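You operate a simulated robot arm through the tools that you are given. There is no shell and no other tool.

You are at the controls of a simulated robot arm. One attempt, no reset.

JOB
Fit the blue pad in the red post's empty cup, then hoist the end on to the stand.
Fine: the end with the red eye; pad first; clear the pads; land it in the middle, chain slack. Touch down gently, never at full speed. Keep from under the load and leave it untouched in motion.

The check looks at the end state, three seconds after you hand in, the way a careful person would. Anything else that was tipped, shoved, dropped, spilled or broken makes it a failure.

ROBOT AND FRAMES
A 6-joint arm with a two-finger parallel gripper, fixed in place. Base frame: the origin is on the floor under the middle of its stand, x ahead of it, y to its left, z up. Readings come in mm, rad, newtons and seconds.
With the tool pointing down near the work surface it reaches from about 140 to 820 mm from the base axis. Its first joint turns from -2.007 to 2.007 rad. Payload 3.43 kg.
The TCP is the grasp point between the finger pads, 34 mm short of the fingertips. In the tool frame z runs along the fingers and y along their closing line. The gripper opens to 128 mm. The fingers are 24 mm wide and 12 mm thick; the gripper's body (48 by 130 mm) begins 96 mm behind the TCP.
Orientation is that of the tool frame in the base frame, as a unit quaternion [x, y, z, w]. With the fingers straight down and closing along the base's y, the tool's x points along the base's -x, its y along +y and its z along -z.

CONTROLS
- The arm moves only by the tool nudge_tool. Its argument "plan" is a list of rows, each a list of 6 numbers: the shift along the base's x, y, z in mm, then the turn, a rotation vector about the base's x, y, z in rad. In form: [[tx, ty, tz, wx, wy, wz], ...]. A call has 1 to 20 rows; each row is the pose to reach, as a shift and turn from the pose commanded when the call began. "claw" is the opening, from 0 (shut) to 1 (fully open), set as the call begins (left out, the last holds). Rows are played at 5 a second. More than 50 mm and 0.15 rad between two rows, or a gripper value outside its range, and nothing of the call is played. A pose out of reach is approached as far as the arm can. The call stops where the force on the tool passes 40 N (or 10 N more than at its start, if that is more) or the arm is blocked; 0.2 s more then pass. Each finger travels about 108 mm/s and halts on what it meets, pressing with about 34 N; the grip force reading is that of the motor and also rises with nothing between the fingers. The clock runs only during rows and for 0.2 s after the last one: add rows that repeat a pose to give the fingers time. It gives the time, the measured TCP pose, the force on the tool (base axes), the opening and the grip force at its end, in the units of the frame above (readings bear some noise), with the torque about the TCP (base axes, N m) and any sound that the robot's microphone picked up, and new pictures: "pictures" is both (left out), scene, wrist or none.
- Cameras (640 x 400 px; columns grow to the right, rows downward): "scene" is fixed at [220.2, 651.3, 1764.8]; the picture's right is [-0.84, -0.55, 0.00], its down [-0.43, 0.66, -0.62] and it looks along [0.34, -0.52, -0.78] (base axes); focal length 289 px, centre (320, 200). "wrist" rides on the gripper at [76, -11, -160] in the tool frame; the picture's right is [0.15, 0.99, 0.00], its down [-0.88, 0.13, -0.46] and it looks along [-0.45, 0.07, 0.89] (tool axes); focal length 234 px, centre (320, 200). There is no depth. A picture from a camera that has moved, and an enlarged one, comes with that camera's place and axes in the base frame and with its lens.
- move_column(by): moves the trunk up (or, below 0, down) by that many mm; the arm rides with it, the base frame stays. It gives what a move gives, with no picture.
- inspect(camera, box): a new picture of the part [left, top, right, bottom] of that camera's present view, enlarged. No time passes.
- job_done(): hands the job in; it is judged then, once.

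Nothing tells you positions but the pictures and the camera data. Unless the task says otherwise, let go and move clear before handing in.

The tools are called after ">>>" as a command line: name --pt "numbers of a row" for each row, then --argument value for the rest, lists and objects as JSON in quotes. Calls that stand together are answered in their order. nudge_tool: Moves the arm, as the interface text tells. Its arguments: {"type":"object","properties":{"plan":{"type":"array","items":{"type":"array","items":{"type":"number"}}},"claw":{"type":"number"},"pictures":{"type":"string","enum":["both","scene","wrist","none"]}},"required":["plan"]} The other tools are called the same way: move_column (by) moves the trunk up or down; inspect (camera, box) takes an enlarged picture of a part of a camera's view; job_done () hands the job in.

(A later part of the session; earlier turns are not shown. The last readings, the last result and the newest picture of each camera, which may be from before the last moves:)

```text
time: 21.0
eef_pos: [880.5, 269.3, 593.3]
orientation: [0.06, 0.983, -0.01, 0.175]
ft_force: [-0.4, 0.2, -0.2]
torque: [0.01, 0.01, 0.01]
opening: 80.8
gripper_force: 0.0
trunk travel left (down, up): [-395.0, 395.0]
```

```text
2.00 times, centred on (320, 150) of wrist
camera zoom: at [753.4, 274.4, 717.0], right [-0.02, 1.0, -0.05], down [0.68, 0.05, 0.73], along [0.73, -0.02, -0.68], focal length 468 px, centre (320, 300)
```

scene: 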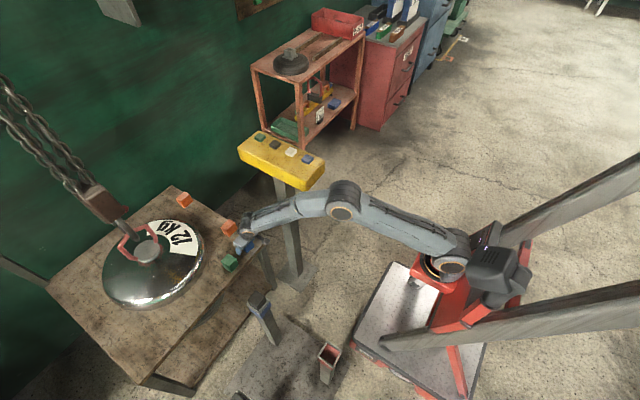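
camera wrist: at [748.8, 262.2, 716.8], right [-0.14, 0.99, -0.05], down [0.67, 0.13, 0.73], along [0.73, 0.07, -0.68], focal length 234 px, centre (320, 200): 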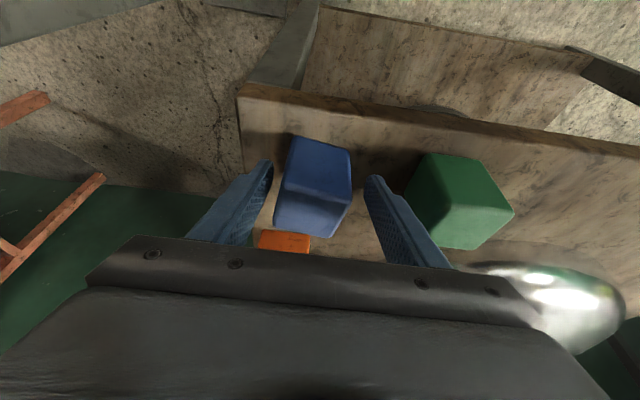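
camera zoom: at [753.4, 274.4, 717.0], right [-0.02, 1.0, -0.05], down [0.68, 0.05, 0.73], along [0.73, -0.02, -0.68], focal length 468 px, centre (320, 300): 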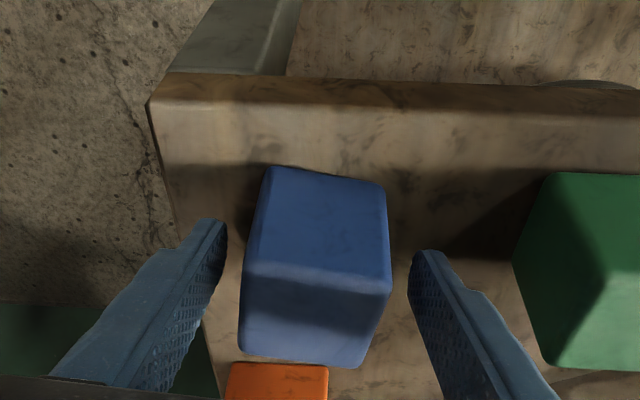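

Jaws are parallel with the pad now; closing and then lifting a few millimetres slowly as a test.

>>> nudge_tool --pt "0 0 0 0 0 0" --pt "0 0 0 0 0 0" --pt "0 0 0 0 0 0" --pt "0 0 0 0 0 0" --claw 0.0 --pictures "wrist"

>>> nudge_tool --pt "0 0 2 0 0 0" --pt "0 0 4 0 0 0" --pt "0 0 6 0 0 0" --pt "0 0 8 0 0 0" --pictures "wrist"

```text
time: 22.0
eef_pos: [879.8, 270.6, 592.7]
orientation: [0.059, 0.983, -0.01, 0.174]
ft_force: [1.5, -1.3, 1.5]
torque: [0.0, 0.02, 0.0]
opening: 49.7
gripper_force: 33.8
trunk travel left (down, up): [-395.0, 395.0]
camera wrist: at [753.5, 274.1, 717.1], right [-0.02, 1.0, -0.05], down [0.68, 0.05, 0.73], along [0.73, -0.02, -0.68], focal length 234 px, centre (320, 200)
```

wrist: 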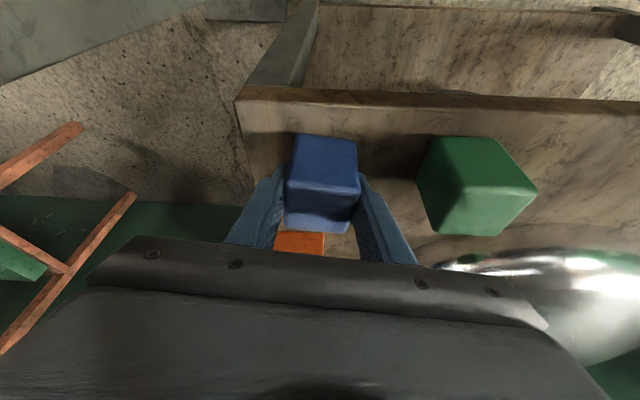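

```text
time: 23.0
eef_pos: [879.8, 269.9, 600.7]
orientation: [0.059, 0.983, -0.01, 0.173]
ft_force: [-0.1, 0.2, -1.9]
torque: [-0.01, 0.0, -0.05]
opening: 49.7
gripper_force: 33.6
trunk travel left (down, up): [-395.0, 395.0]
camera wrist: at [753.3, 274.2, 724.5], right [-0.02, 1.0, -0.05], down [0.68, 0.05, 0.73], along [0.73, -0.02, -0.68], focal length 234 px, centre (320, 200)
```

wrist: 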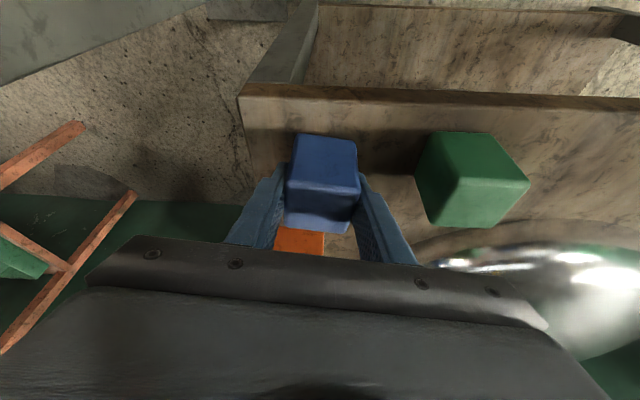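

The pad moves with the jaws and its weight (~2 N) shows in the reading. I'll continue lifting slowly.

>>> nudge_tool --pt "0 0 4 0 0 0" --pt "0 0 10 0 0 0" --pt "0 0 18 0 0 0" --pt "0 0 28 0 0 0" --pt "0 0 40 0 0 0" --pt "0 0 54 0 0 0" --pt "0 0 68 0 0 0" --pt "0 0 80 0 0 0" --pt "0 0 90 0 0 0"

```text
time: 25.0
eef_pos: [879.1, 269.8, 690.7]
orientation: [0.058, 0.983, -0.011, 0.173]
ft_force: [0.1, -0.4, -1.6]
torque: [-0.01, 0.02, -0.03]
opening: 49.6
gripper_force: 33.7
trunk travel left (down, up): [-395.0, 395.0]
camera wrist: at [753.2, 274.1, 814.4], right [-0.02, 1.0, -0.05], down [0.68, 0.05, 0.73], along [0.73, -0.02, -0.68], focal length 234 px, centre (320, 200)
```

scene: 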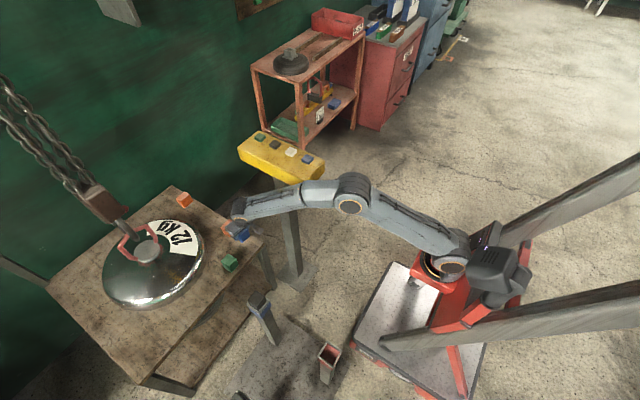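
wrist: 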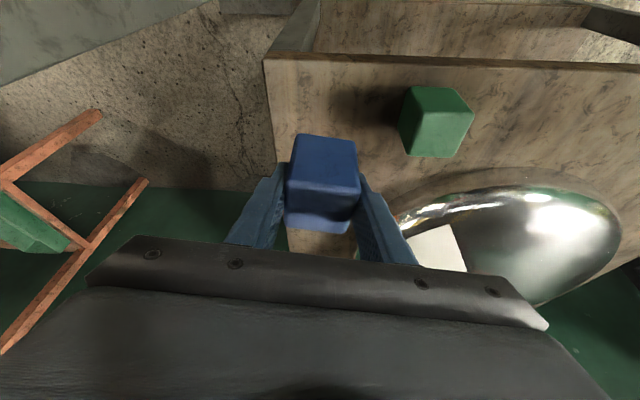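

Held firmly. Now I'll carry the pad back and across to a high hover beside the red post, straightening the yaw on the way.

>>> nudge_tool --pt "-10 0 10 0 0 0.01" --pt "-30 2 25 0 0 0.03" --pt "-60 5 40 0 0 0.05" --pt "-95 8 55 0 0 0.07" --pt "-135 12 70 0 0 0.09" --pt "-175 16 85 0 0 0.11" --pt "-215 22 100 0 0 0.12" --pt "-255 30 110 0 0 0.12" --pt "-295 45 110 0 0 0.12" --pt "-333 62 110 0 0 0.12" --pt "-370 80 110 0 0 0.12" --pt "-407 100 110 0 0 0.12" --pt "-444 120 110 0 0 0.12" --pt "-480 140 110 0 0 0.12" --pt "-510 155 110 0 0 0.12" --pt "-535 168 110 0 0 0.12" --pt "-555 178 110 0 0 0.12" --pt "-568 185 110 0 0 0.12" --pt "-575 190 110 0 0 0.12" --pt "-575 190 110 0 0 0.12"

```text
time: 29.2
eef_pos: [305.0, 459.6, 800.2]
orientation: [0.0, 0.985, 0.0, 0.174]
ft_force: [-0.4, 0.3, -1.8]
torque: [0.01, 0.0, -0.02]
opening: 49.7
gripper_force: 34.0
trunk travel left (down, up): [-395.0, 395.0]
camera wrist: at [178.3, 449.1, 924.5], right [-0.14, 0.99, -0.05], down [0.67, 0.13, 0.73], along [0.73, 0.07, -0.68], focal length 234 px, centre (320, 200)
```

scene: 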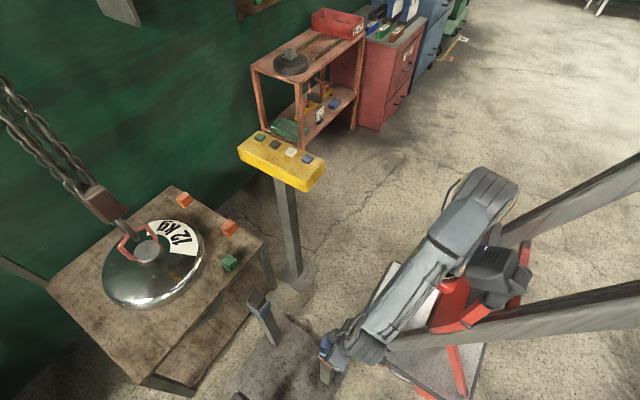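
wrist: 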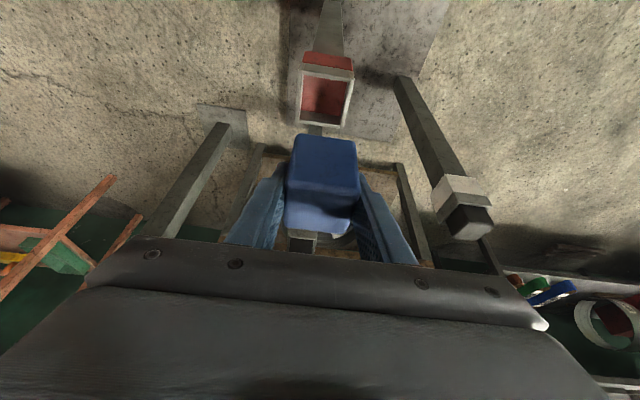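

The pad is held above the red cup and both are visible. I'll zoom in to measure the cup relative to the pad.

>>> inspect --camera "wrist" --box '[270, 40, 390, 130]'

>>> inspect --camera "wrist" --box '[260, 120, 388, 240]'

>>> inspect --camera "scene" --box '[290, 320, 370, 400]'

>>> inspect --camera "wrist" --box '[400, 150, 528, 250]'

```text
4.44 times, centred on (330, 85) of wrist
camera zoom: at [178.3, 449.1, 924.5], right [-0.14, 0.99, -0.05], down [0.67, 0.13, 0.73], along [0.73, 0.07, -0.68], focal length 1041 px, centre (276, 711)
```

zoom: 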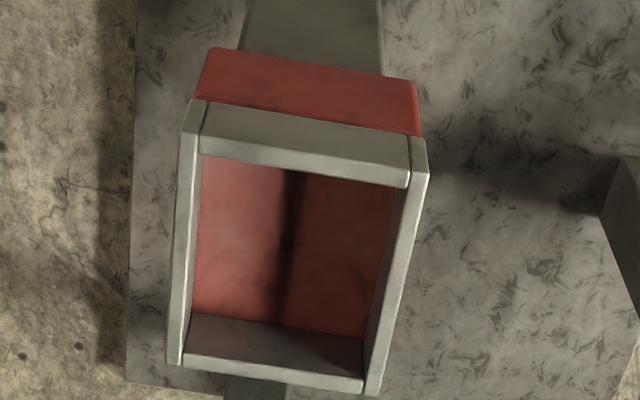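

```text
3.33 times, centred on (324, 180) of wrist
camera zoom: at [178.3, 449.1, 924.5], right [-0.14, 0.99, -0.05], down [0.67, 0.13, 0.73], along [0.73, 0.07, -0.68], focal length 781 px, centre (307, 267)
```

zoom: 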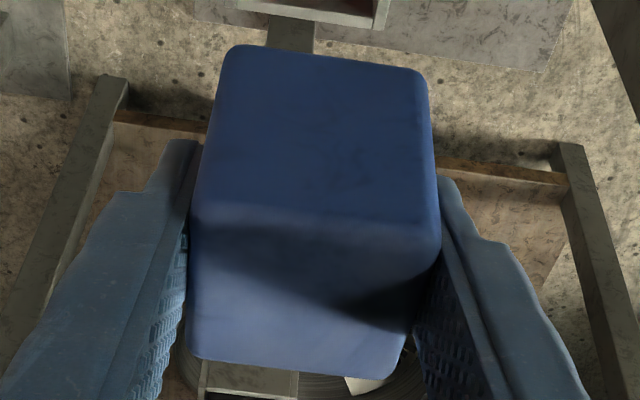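

```text
5.00 times, centred on (330, 360) of scene
camera zoom: at [220.2, 651.3, 1764.8], right [-0.84, -0.55, 0.0], down [-0.43, 0.66, -0.62], along [0.34, -0.52, -0.78], focal length 1446 px, centre (270, -600)
```

zoom: 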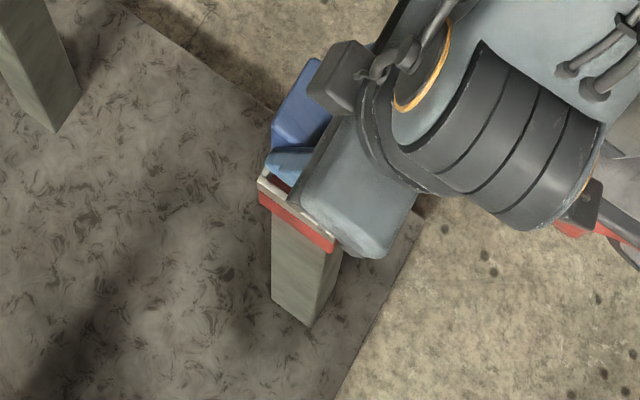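

```text
4.00 times, centred on (464, 200) of wrist
camera zoom: at [178.3, 449.1, 924.5], right [-0.14, 0.99, -0.05], down [0.67, 0.13, 0.73], along [0.73, 0.07, -0.68], focal length 937 px, centre (-256, 200)
```

zoom: 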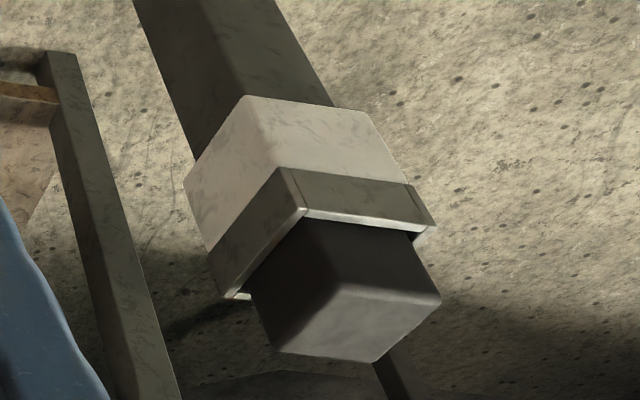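

The cup opening is about 52–53 mm wide for the 49.7 mm pad, so I need fine alignment. I'll correct by about (−5, −4.6) and come down to just above the rim for a close look.

>>> nudge_tool --pt "-2 -2 -10 0 0 0" --pt "-5 -4.6 -30 0 0 0" --pt "-5 -4.6 -55 0 0 0" --pt "-5 -4.6 -72 0 0 0" --pt "-5 -4.6 -80 0 0 0" --pt "-5 -4.6 -80 0 0 0" --pictures "wrist"

>>> inspect --camera "wrist" --box '[264, 90, 376, 160]'

>>> inspect --camera "scene" --box '[306, 335, 362, 370]'

```text
time: 30.6
eef_pos: [305.8, 455.0, 724.7]
orientation: [0.007, 0.985, 0.003, 0.175]
ft_force: [-0.2, 0.2, -1.7]
torque: [-0.03, 0.0, 0.0]
opening: 49.6
gripper_force: 33.7
trunk travel left (down, up): [-395.0, 395.0]
camera wrist: at [179.7, 444.5, 849.0], right [-0.12, 0.99, -0.04], down [0.67, 0.11, 0.73], along [0.73, 0.06, -0.68], focal length 234 px, centre (320, 200)
```

wrist: 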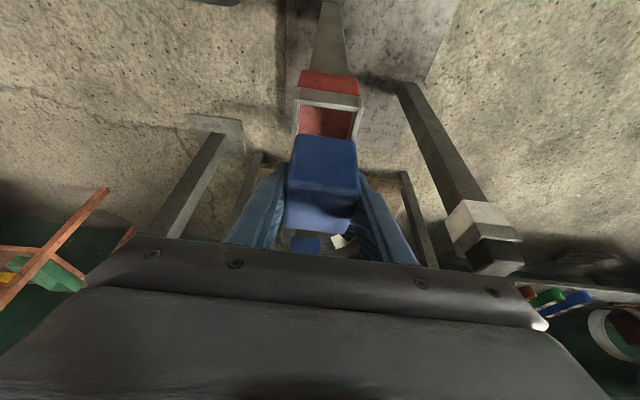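

```text
5.71 times, centred on (320, 125) of wrist
camera zoom: at [179.7, 444.5, 849.0], right [-0.12, 0.99, -0.04], down [0.67, 0.11, 0.73], along [0.73, 0.06, -0.68], focal length 1338 px, centre (320, 629)
```

zoom: 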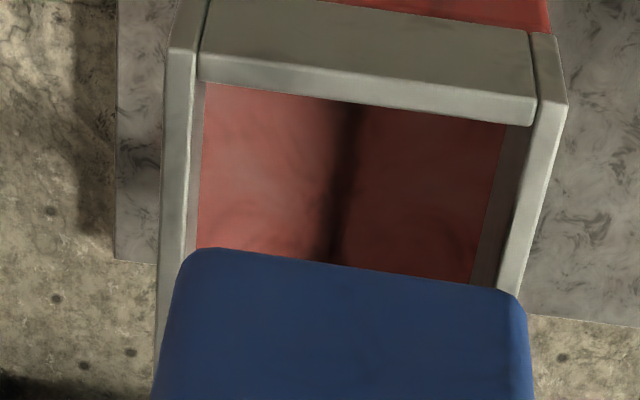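

```text
11.43 times, centred on (334, 352) of scene
camera zoom: at [220.2, 651.3, 1764.8], right [-0.84, -0.55, 0.0], down [-0.43, 0.66, -0.62], along [0.34, -0.52, -0.78], focal length 3304 px, centre (160, -1543)
```

zoom: 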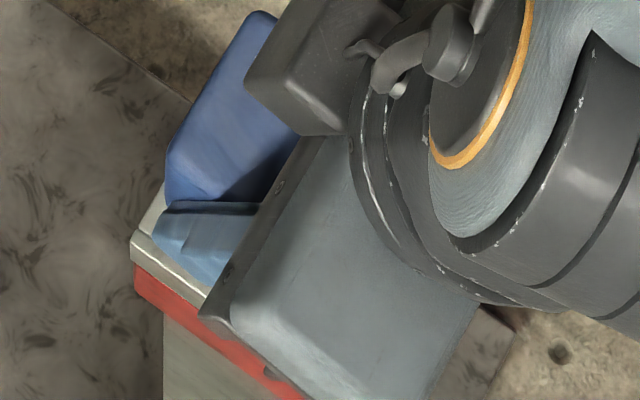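

The measured pose is about 6 mm off what I commanded. I'll hold for a moment to see whether it settles.

>>> nudge_tool --pt "0 0 0 0 0 0" --pt "0 0 0 0 0 0" --pictures "scene"

>>> inspect --camera "scene" --box '[300, 150, 560, 400]'

```text
time: 31.2
eef_pos: [305.4, 454.4, 724.7]
orientation: [0.007, 0.985, 0.004, 0.175]
ft_force: [-0.3, -0.4, -1.5]
torque: [-0.02, 0.01, 0.01]
opening: 49.3
gripper_force: 34.0
trunk travel left (down, up): [-395.0, 395.0]
```

scene: 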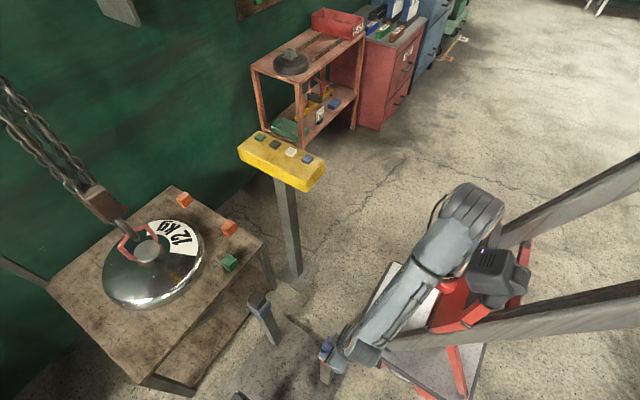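

```text
1.60 times, centred on (430, 275) of scene
camera zoom: at [220.2, 651.3, 1764.8], right [-0.84, -0.55, 0.0], down [-0.43, 0.66, -0.62], along [0.34, -0.52, -0.78], focal length 463 px, centre (144, 80)
```

zoom: 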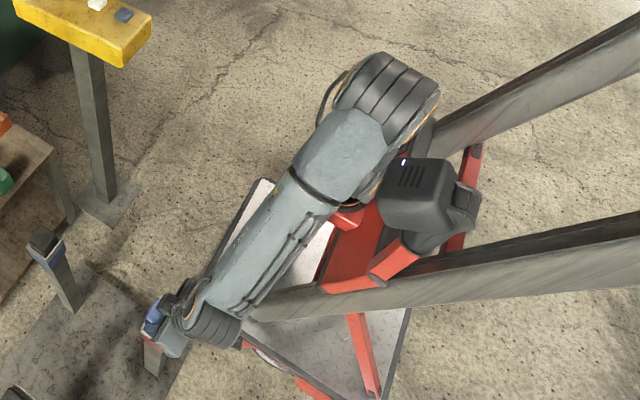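

The arm seems to be near a wrist limit in this posture. The pad is square, so I'll go back up and turn the tool 90° about the vertical, which leans towards +y and suits the arm better. It also lets the scene camera see the cup.

>>> nudge_tool --pt "0 0 30 0 0 0" --pt "0 0 60 0 0 0" --pt "0 0 90 0 0 0.05" --pt "0 0 100 0 0 0.17" --pt "0 0 100 0 0 0.3" --pt "0 0 100 0 0 0.43" --pt "0 0 100 0 0 0.56" --pt "0 0 100 0 0 0.69" --pt "0 0 100 0 0 0.82" --pt "0 0 100 0 0 0.95" --pt "0 0 100 0 0 1.08" --pt "0 0 100 0 0 1.21" --pt "0 0 100 0 0 1.34" --pt "0 0 100 0 0 1.46" --pt "0 0 100 0 0 1.5708" --pt "0 0 100 0 0 1.5708"

```text
time: 34.6
eef_pos: [300.6, 455.3, 821.1]
orientation: [0.697, -0.696, -0.123, -0.122]
ft_force: [0.3, 0.2, -0.9]
torque: [0.01, 0.01, -0.04]
opening: 49.8
gripper_force: 34.3
trunk travel left (down, up): [-395.0, 395.0]
camera wrist: at [311.3, 330.0, 944.7], right [-0.99, -0.14, -0.05], down [-0.13, 0.67, 0.73], along [-0.07, 0.73, -0.68], focal length 234 px, centre (320, 200)
```

scene: 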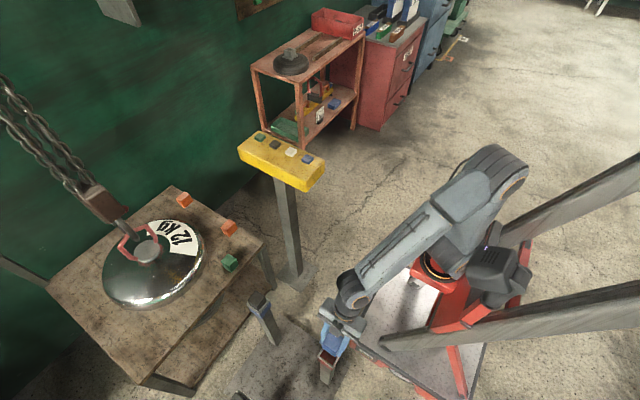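
wrist: 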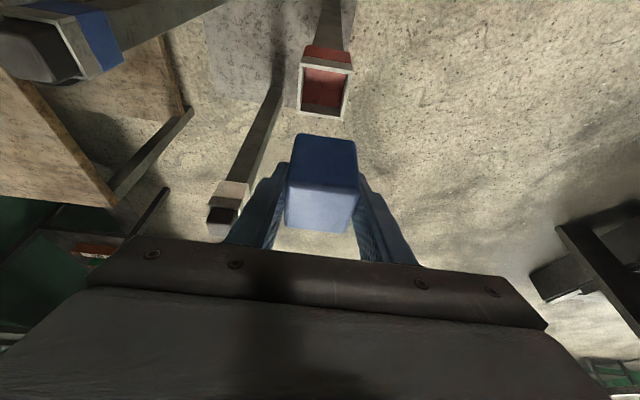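

This posture tracks exactly, and the scene camera now sees the pad over the cup. Zooming to measure the offsets.

>>> inspect --camera "wrist" --box '[270, 30, 382, 130]'

>>> inspect --camera "wrist" --box '[260, 120, 388, 240]'

>>> inspect --camera "scene" --box '[300, 320, 364, 384]'

```text
4.00 times, centred on (326, 80) of wrist
camera zoom: at [311.3, 330.0, 944.7], right [-0.99, -0.14, -0.05], down [-0.13, 0.67, 0.73], along [-0.07, 0.73, -0.68], focal length 937 px, centre (296, 680)
```

zoom: 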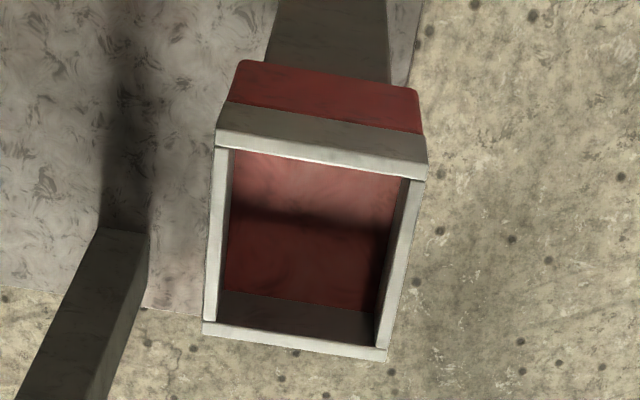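

```text
3.33 times, centred on (324, 180) of wrist
camera zoom: at [311.3, 330.0, 944.7], right [-0.99, -0.14, -0.05], down [-0.13, 0.67, 0.73], along [-0.07, 0.73, -0.68], focal length 781 px, centre (307, 267)
```

zoom: 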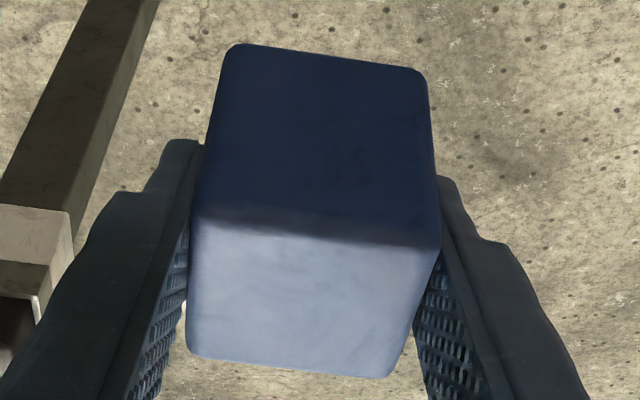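

```text
6.25 times, centred on (332, 352) of scene
camera zoom: at [220.2, 651.3, 1764.8], right [-0.84, -0.55, 0.0], down [-0.43, 0.66, -0.62], along [0.34, -0.52, -0.78], focal length 1807 px, centre (245, -750)
```

zoom: 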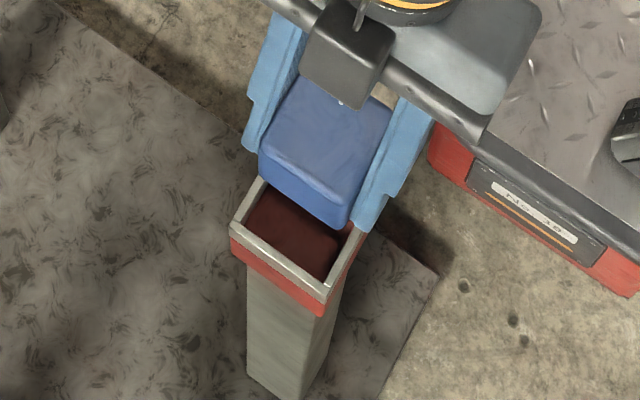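

>>> inspect --camera "wrist" --box '[292, 50, 356, 90]'

>>> inspect --camera "wrist" --box '[292, 85, 356, 125]'

>>> inspect --camera "scene" --box '[312, 340, 360, 370]'

```text
10.00 times, centred on (324, 70) of wrist
camera zoom: at [311.3, 330.0, 944.7], right [-0.99, -0.14, -0.05], down [-0.13, 0.67, 0.73], along [-0.07, 0.73, -0.68], focal length 2342 px, centre (280, 1500)
```

zoom: 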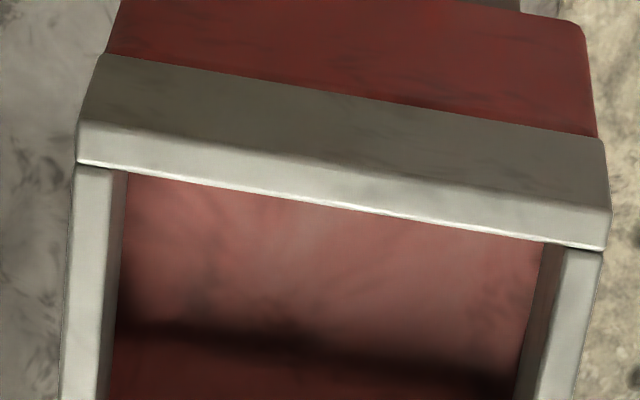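

```text
10.00 times, centred on (324, 105) of wrist
camera zoom: at [311.3, 330.0, 944.7], right [-0.99, -0.14, -0.05], down [-0.13, 0.67, 0.73], along [-0.07, 0.73, -0.68], focal length 2342 px, centre (280, 1150)
```

zoom: 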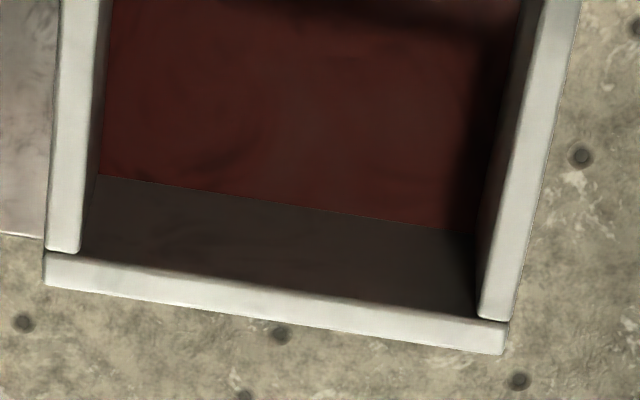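

```text
13.33 times, centred on (336, 355) of scene
camera zoom: at [220.2, 651.3, 1764.8], right [-0.84, -0.55, 0.0], down [-0.43, 0.66, -0.62], along [0.34, -0.52, -0.78], focal length 3855 px, centre (107, -1867)
```

zoom: 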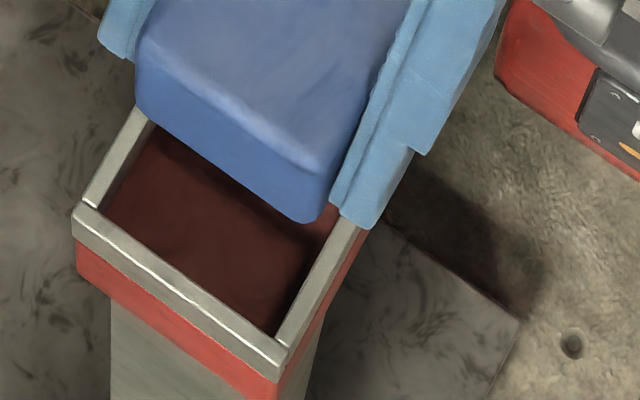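

Both views agree: rim z≈644, cup opening ≈53.7 mm square, centre about (305.6, 455.3). I'll shift the pad over it and come down to about 12 mm above the rim.

>>> nudge_tool --pt "2.6 -2.5 -10 0 0 0" --pt "5.2 -4.9 -35 0 0 0" --pt "5.2 -4.9 -65 0 0 0" --pt "5.2 -4.9 -90 0 0 0" --pt "5.2 -4.9 -108 0 0 0" --pt "5.2 -4.9 -118 0 0 0" --pt "5.2 -4.9 -118 0 0 0" --pictures "wrist"

>>> inspect --camera "wrist" --box '[280, 105, 376, 165]'

>>> inspect --camera "scene" --box '[312, 335, 360, 365]'

```text
time: 36.2
eef_pos: [304.7, 450.5, 701.7]
orientation: [0.696, -0.696, -0.123, -0.124]
ft_force: [0.0, 0.5, -1.0]
torque: [-0.02, 0.02, 0.02]
opening: 49.6
gripper_force: 33.8
trunk travel left (down, up): [-395.0, 395.0]
camera wrist: at [315.7, 325.0, 826.4], right [-0.99, -0.14, -0.05], down [-0.13, 0.67, 0.73], along [-0.07, 0.73, -0.68], focal length 234 px, centre (320, 200)
```

wrist: 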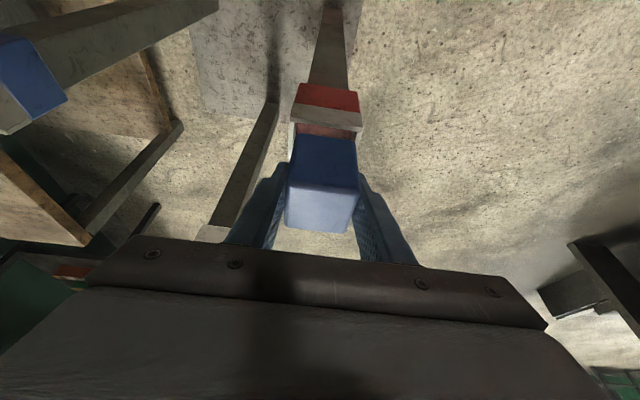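

```text
6.67 times, centred on (328, 135) of wrist
camera zoom: at [315.7, 325.0, 826.4], right [-0.99, -0.14, -0.05], down [-0.13, 0.67, 0.73], along [-0.07, 0.73, -0.68], focal length 1561 px, centre (267, 633)
```

zoom: 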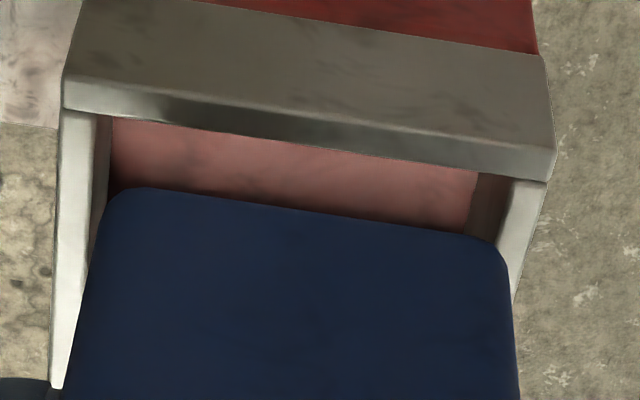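

```text
13.33 times, centred on (336, 350) of scene
camera zoom: at [220.2, 651.3, 1764.8], right [-0.84, -0.55, 0.0], down [-0.43, 0.66, -0.62], along [0.34, -0.52, -0.78], focal length 3855 px, centre (107, -1800)
```

zoom: 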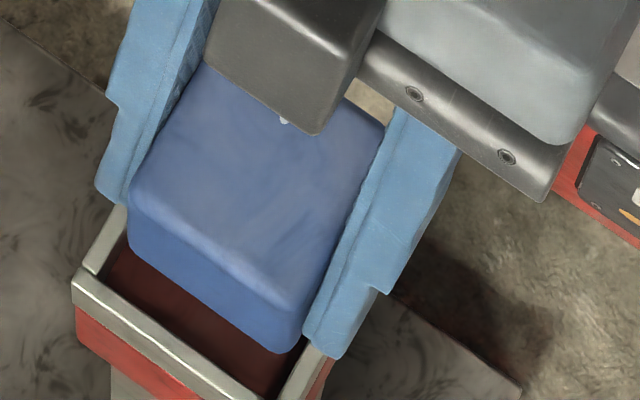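

The scene view and wrist view disagree by a few millimetres in y, so I'll zoom further before lowering.

>>> inspect --camera "scene" --box '[316, 344, 340, 364]'

>>> inspect --camera "scene" --box '[330, 350, 350, 366]'

>>> inspect --camera "wrist" --box '[280, 115, 312, 135]'

>>> inspect --camera "wrist" --box '[336, 120, 368, 140]'

```text
16.00 times, centred on (328, 354) of scene
camera zoom: at [220.2, 651.3, 1764.8], right [-0.84, -0.55, 0.0], down [-0.43, 0.66, -0.62], along [0.34, -0.52, -0.78], focal length 4626 px, centre (192, -2264)
```

zoom: 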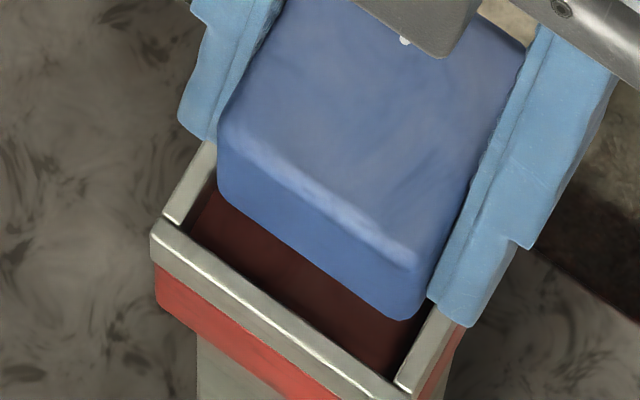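

```text
16.00 times, centred on (340, 358) of scene
camera zoom: at [220.2, 651.3, 1764.8], right [-0.84, -0.55, 0.0], down [-0.43, 0.66, -0.62], along [0.34, -0.52, -0.78], focal length 4626 px, centre (0, -2328)
```

zoom: 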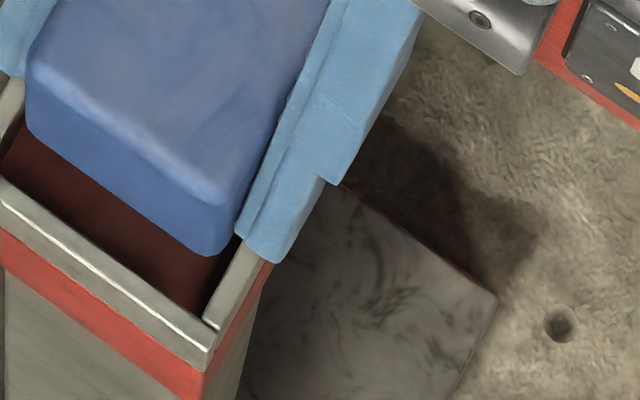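

```text
16.00 times, centred on (296, 125) of wrist
camera zoom: at [315.7, 325.0, 826.4], right [-0.99, -0.14, -0.05], down [-0.13, 0.67, 0.73], along [-0.07, 0.73, -0.68], focal length 3747 px, centre (704, 1400)
```

zoom: 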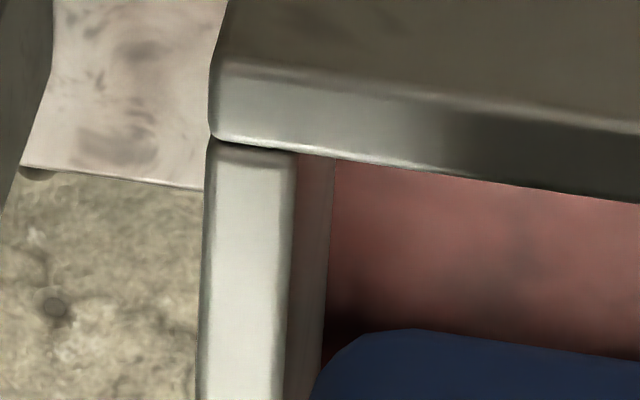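

```text
16.00 times, centred on (352, 130) of wrist
camera zoom: at [315.7, 325.0, 826.4], right [-0.99, -0.14, -0.05], down [-0.13, 0.67, 0.73], along [-0.07, 0.73, -0.68], focal length 3747 px, centre (-192, 1320)
```

zoom: 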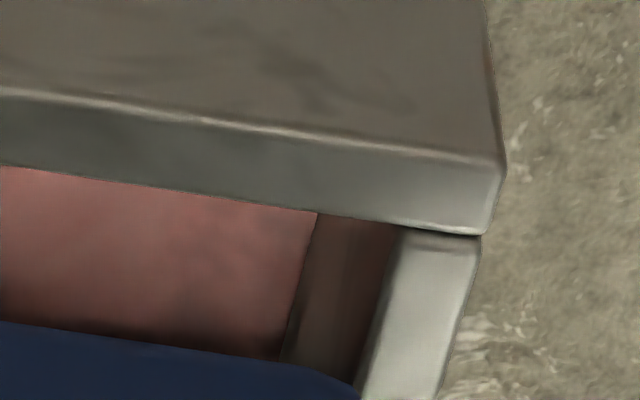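

Reconciling the views, the pad centre is about 3.4 mm short of the cup centre in y (pad bottom z≈658, rim ≈641). I'll correct that and come down until the pad's bottom is about level with the rim, then check.

>>> nudge_tool --pt "0.4 3.4 0 0 0 0" --pt "0.4 3.4 -4 0 0 0" --pt "0.4 3.4 -8 0 0 0" --pt "0.4 3.4 -11 0 0 0" --pt "0.4 3.4 -11 0 0 0" --pictures "none"

>>> inspect --camera "scene" --box '[316, 344, 348, 370]'

>>> inspect --camera "wrist" --box '[280, 115, 376, 175]'

```text
time: 37.4
eef_pos: [304.5, 453.6, 691.1]
orientation: [0.697, -0.696, -0.123, -0.122]
ft_force: [0.2, 0.4, -2.0]
torque: [0.04, 0.0, 0.01]
opening: 49.7
gripper_force: 34.0
trunk travel left (down, up): [-395.0, 395.0]
```

```text
15.38 times, centred on (332, 357) of scene
camera zoom: at [220.2, 651.3, 1764.8], right [-0.84, -0.55, 0.0], down [-0.43, 0.66, -0.62], along [0.34, -0.52, -0.78], focal length 4448 px, centre (135, -2215)
```

zoom: 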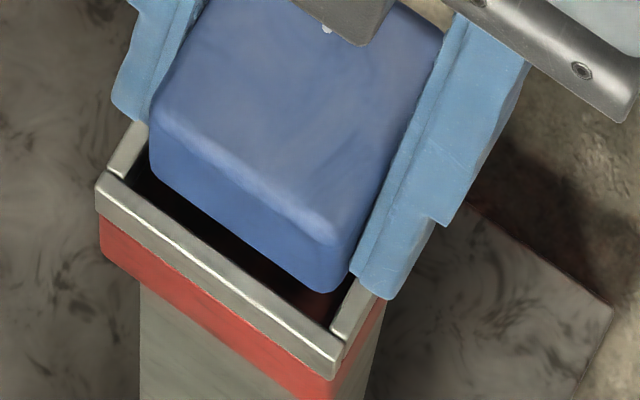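

```text
6.67 times, centred on (328, 145) of wrist
camera zoom: at [316.1, 328.6, 815.3], right [-0.99, -0.14, -0.05], down [-0.13, 0.67, 0.73], along [-0.07, 0.73, -0.68], focal length 1561 px, centre (267, 567)
```

zoom: 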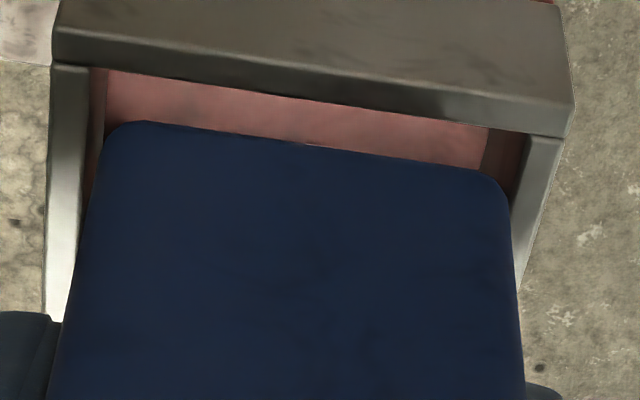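

>>> inspect --camera "wrist" --box '[280, 120, 312, 140]'

>>> inspect --camera "wrist" --box '[336, 128, 368, 148]'

>>> inspect --camera "scene" --box '[320, 346, 336, 356]'

>>> inspect --camera "scene" --box '[334, 356, 350, 366]'

```text
16.00 times, centred on (296, 130) of wrist
camera zoom: at [316.1, 328.6, 815.3], right [-0.99, -0.14, -0.05], down [-0.13, 0.67, 0.73], along [-0.07, 0.73, -0.68], focal length 3747 px, centre (704, 1320)
```

zoom: 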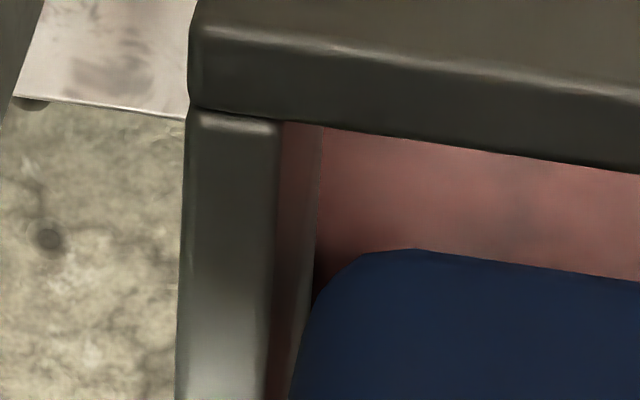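

```text
16.00 times, centred on (352, 138) of wrist
camera zoom: at [316.1, 328.6, 815.3], right [-0.99, -0.14, -0.05], down [-0.13, 0.67, 0.73], along [-0.07, 0.73, -0.68], focal length 3747 px, centre (-192, 1192)
```

zoom: 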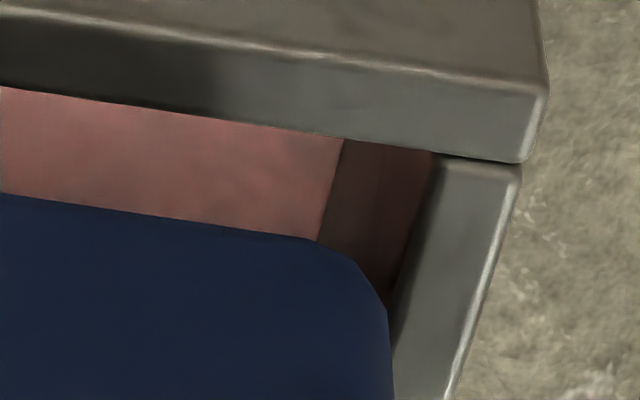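

```text
16.00 times, centred on (328, 351) of scene
camera zoom: at [220.2, 651.3, 1764.8], right [-0.84, -0.55, 0.0], down [-0.43, 0.66, -0.62], along [0.34, -0.52, -0.78], focal length 4626 px, centre (192, -2216)
```

zoom: 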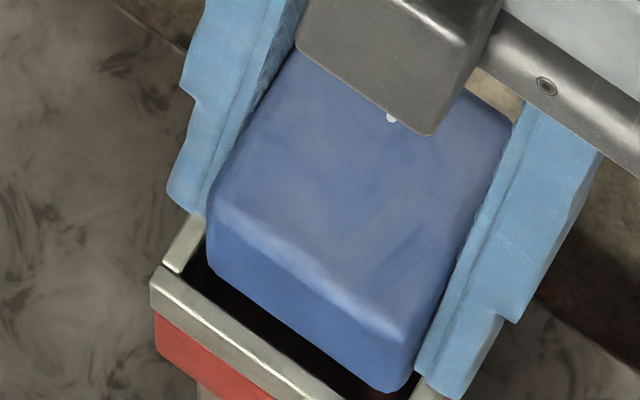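

```text
16.00 times, centred on (342, 361) of scene
camera zoom: at [220.2, 651.3, 1764.8], right [-0.84, -0.55, 0.0], down [-0.43, 0.66, -0.62], along [0.34, -0.52, -0.78], focal length 4626 px, centre (-32, -2376)
```

zoom: 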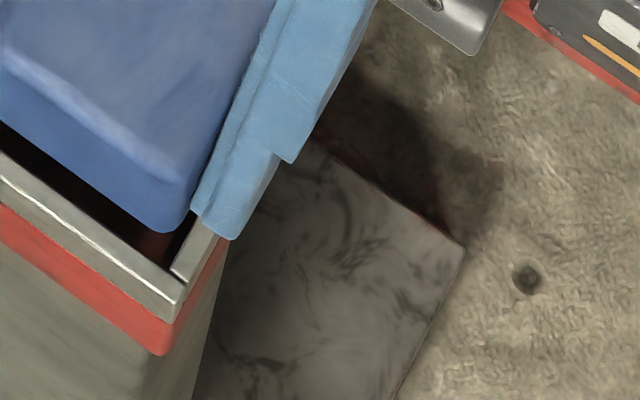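

Lateral alignment is within 0.2 mm, and a further +0.6 mm in y centres it. Now I'll lower slowly into the cup, stopping just before the fingertips reach the rim.

>>> nudge_tool --pt "0.1 0.6 0 0 0 0" --pt "0.1 0.6 -2 0 0 0" --pt "0.1 0.6 -4 0 0 0" --pt "0.1 0.6 -6 0 0 0" --pt "0.1 0.6 -8 0 0 0" --pt "0.1 0.6 -10 0 0 0" --pt "0.1 0.6 -10 0 0 0" --pictures "none"

>>> inspect --camera "scene" --box '[316, 344, 348, 370]'

>>> inspect --camera "wrist" --box '[280, 115, 376, 175]'

```text
time: 39.0
eef_pos: [304.1, 453.4, 682.8]
orientation: [0.696, -0.696, -0.123, -0.123]
ft_force: [-0.8, -0.7, -2.5]
torque: [-0.02, 0.03, -0.02]
opening: 49.9
gripper_force: 34.3
trunk travel left (down, up): [-395.0, 395.0]
```

```text
15.38 times, centred on (332, 357) of scene
camera zoom: at [220.2, 651.3, 1764.8], right [-0.84, -0.55, 0.0], down [-0.43, 0.66, -0.62], along [0.34, -0.52, -0.78], focal length 4448 px, centre (135, -2215)
```

zoom: 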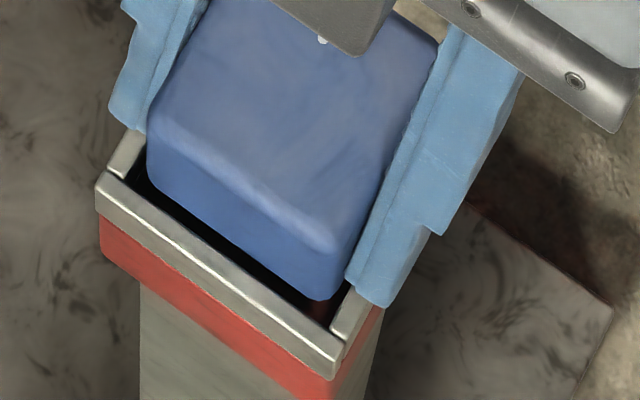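

```text
6.67 times, centred on (328, 145) of wrist
camera zoom: at [316.6, 328.9, 805.7], right [-0.99, -0.14, -0.05], down [-0.13, 0.67, 0.73], along [-0.07, 0.73, -0.68], focal length 1561 px, centre (267, 567)
```

zoom: 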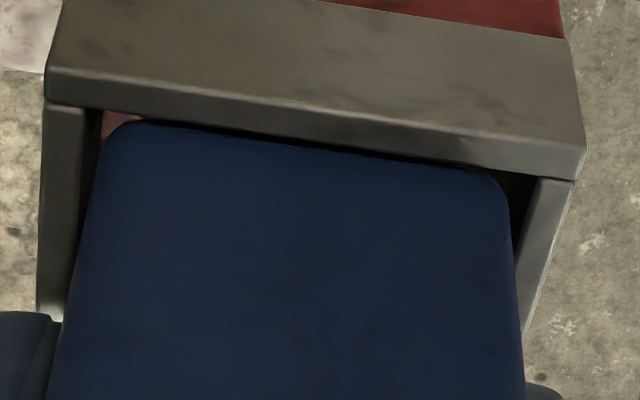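

Gaps look balanced (~3 mm front and back) and force is just the pad weight. Lowering 4 mm more so the pad is well inside the rim.

>>> nudge_tool --pt "0 0 -1 0 0 0" --pt "0 0 -2 0 0 0" --pt "0 0 -3 0 0 0" --pt "0 0 -4 0 0 0" --pt "0 0 -4 0 0 0" --pictures "none"

>>> inspect --camera "scene" --box '[316, 344, 348, 370]'

>>> inspect --camera "wrist" --box '[280, 115, 376, 175]'

```text
time: 40.1
eef_pos: [306.0, 455.0, 681.8]
orientation: [0.696, -0.696, -0.124, -0.124]
ft_force: [-2.1, -15.6, 24.4]
torque: [-0.55, 0.42, 0.07]
opening: 49.5
gripper_force: 33.8
trunk travel left (down, up): [-395.0, 395.0]
stopped in row 5: the force on the tool passed its limit at 42 N (the readings are from after the stop); the commanded pose is now the measured one
```

```text
15.38 times, centred on (332, 357) of scene
camera zoom: at [220.2, 651.3, 1764.8], right [-0.84, -0.55, 0.0], down [-0.43, 0.66, -0.62], along [0.34, -0.52, -0.78], focal length 4448 px, centre (135, -2215)
```

zoom: 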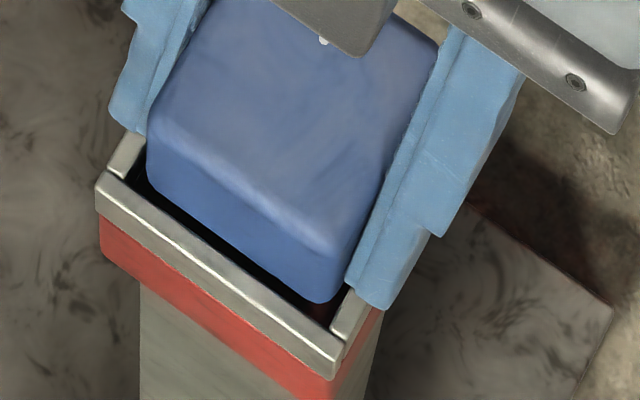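

```text
6.67 times, centred on (328, 145) of wrist
camera zoom: at [316.3, 328.5, 803.6], right [-0.99, -0.14, -0.05], down [-0.13, 0.67, 0.73], along [-0.07, 0.73, -0.68], focal length 1561 px, centre (267, 567)
```

zoom: 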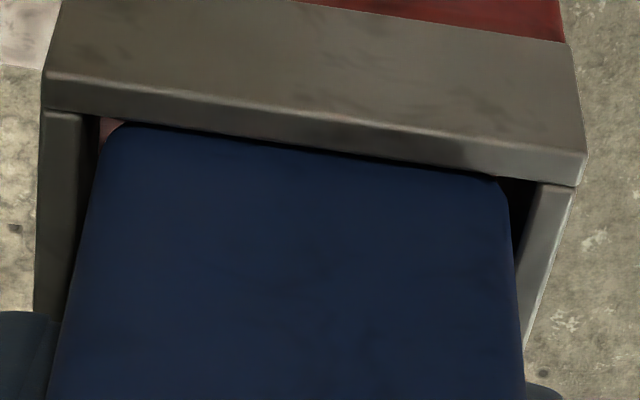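

The contact matches the fingertips resting on the rim (contact point at the fingertip corners), so the pad is about 8 mm inside the cup. I'll ease up 1.5 mm and release it so it settles into the cup.

>>> nudge_tool --pt "0 0 1.5 0 0 0" --pt "0 0 1.5 0 0 0" --pictures "none"

>>> inspect --camera "scene" --box '[316, 344, 348, 370]'

>>> inspect --camera "wrist" --box '[270, 105, 380, 245]'

```text
time: 40.7
eef_pos: [305.0, 454.7, 679.4]
orientation: [-0.696, 0.696, 0.123, 0.124]
ft_force: [0.0, 0.6, -2.1]
torque: [-0.01, -0.02, -0.01]
opening: 49.8
gripper_force: 34.3
trunk travel left (down, up): [-395.0, 395.0]
```

```text
15.38 times, centred on (332, 357) of scene
camera zoom: at [220.2, 651.3, 1764.8], right [-0.84, -0.55, 0.0], down [-0.43, 0.66, -0.62], along [0.34, -0.52, -0.78], focal length 4448 px, centre (135, -2215)
```

zoom: 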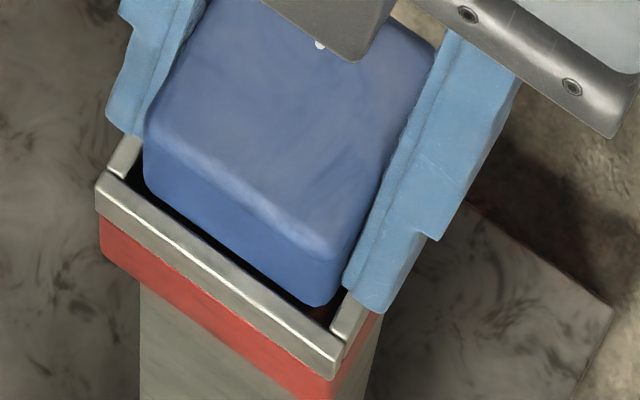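

```text
2.86 times, centred on (325, 175) of wrist
camera zoom: at [316.6, 329.6, 803.8], right [-0.99, -0.14, -0.05], down [-0.13, 0.67, 0.73], along [-0.07, 0.73, -0.68], focal length 669 px, centre (306, 271)
```

zoom: 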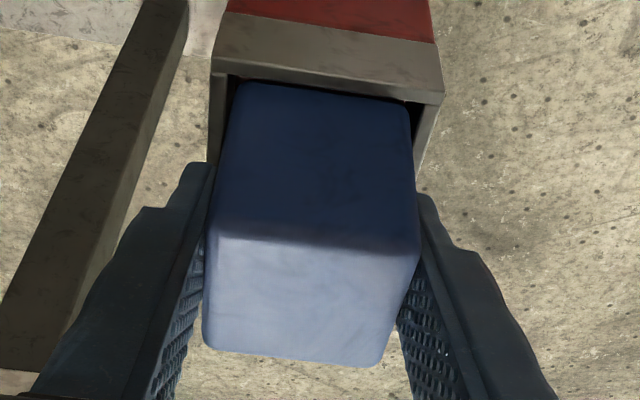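

Contact is cleared and the pad's lower edge is inside the rim on all visible sides. Opening the jaws now.

>>> nudge_tool --pt "0 0 0 0 0 0" --pt "0 0 0 0 0 0" --pt "0 0 0 0 0 0" --claw 0.56

>>> inspect --camera "scene" --box '[316, 344, 348, 370]'

>>> inspect --camera "wrist" --box '[270, 105, 380, 245]'

```text
time: 41.5
eef_pos: [306.0, 455.2, 679.4]
orientation: [-0.696, 0.696, 0.124, 0.124]
ft_force: [1.5, 0.6, -0.7]
torque: [-0.01, 0.0, -0.02]
opening: 71.8
gripper_force: 0.0
trunk travel left (down, up): [-395.0, 395.0]
camera wrist: at [316.6, 329.4, 804.2], right [-0.99, -0.14, -0.05], down [-0.13, 0.67, 0.73], along [-0.07, 0.73, -0.68], focal length 234 px, centre (320, 200)
```

scene: 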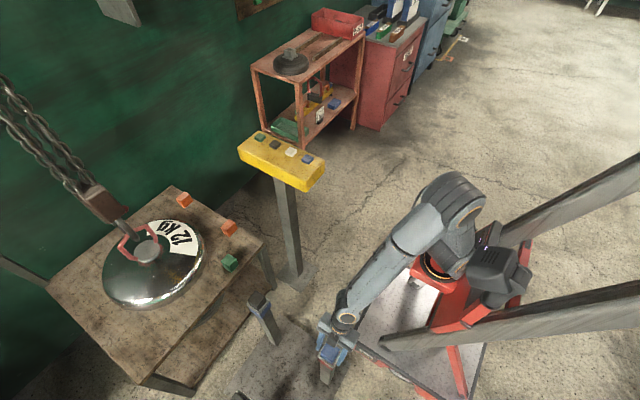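
wrist: 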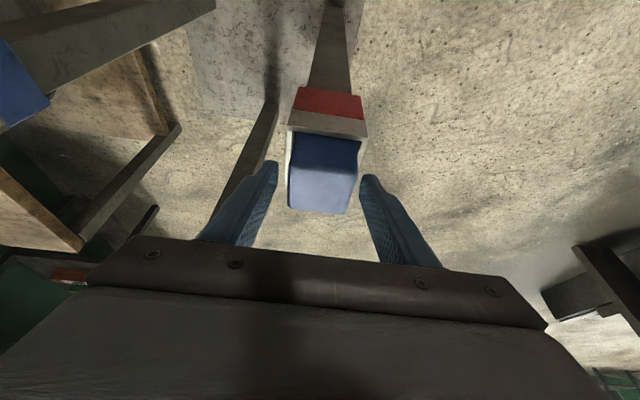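

```text
15.38 times, centred on (332, 357) of scene
camera zoom: at [220.2, 651.3, 1764.8], right [-0.84, -0.55, 0.0], down [-0.43, 0.66, -0.62], along [0.34, -0.52, -0.78], focal length 4448 px, centre (135, -2215)
```

zoom: 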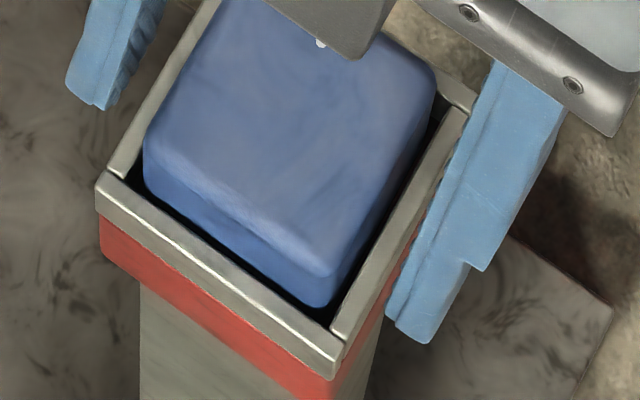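

```text
2.86 times, centred on (325, 175) of wrist
camera zoom: at [316.6, 329.4, 804.2], right [-0.99, -0.14, -0.05], down [-0.13, 0.67, 0.73], along [-0.07, 0.73, -0.68], focal length 669 px, centre (306, 271)
```

zoom: 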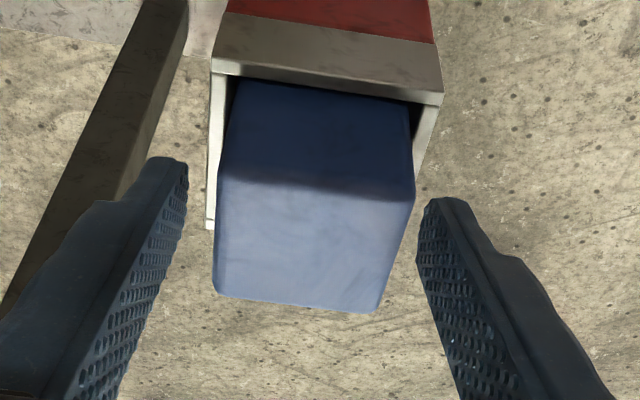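

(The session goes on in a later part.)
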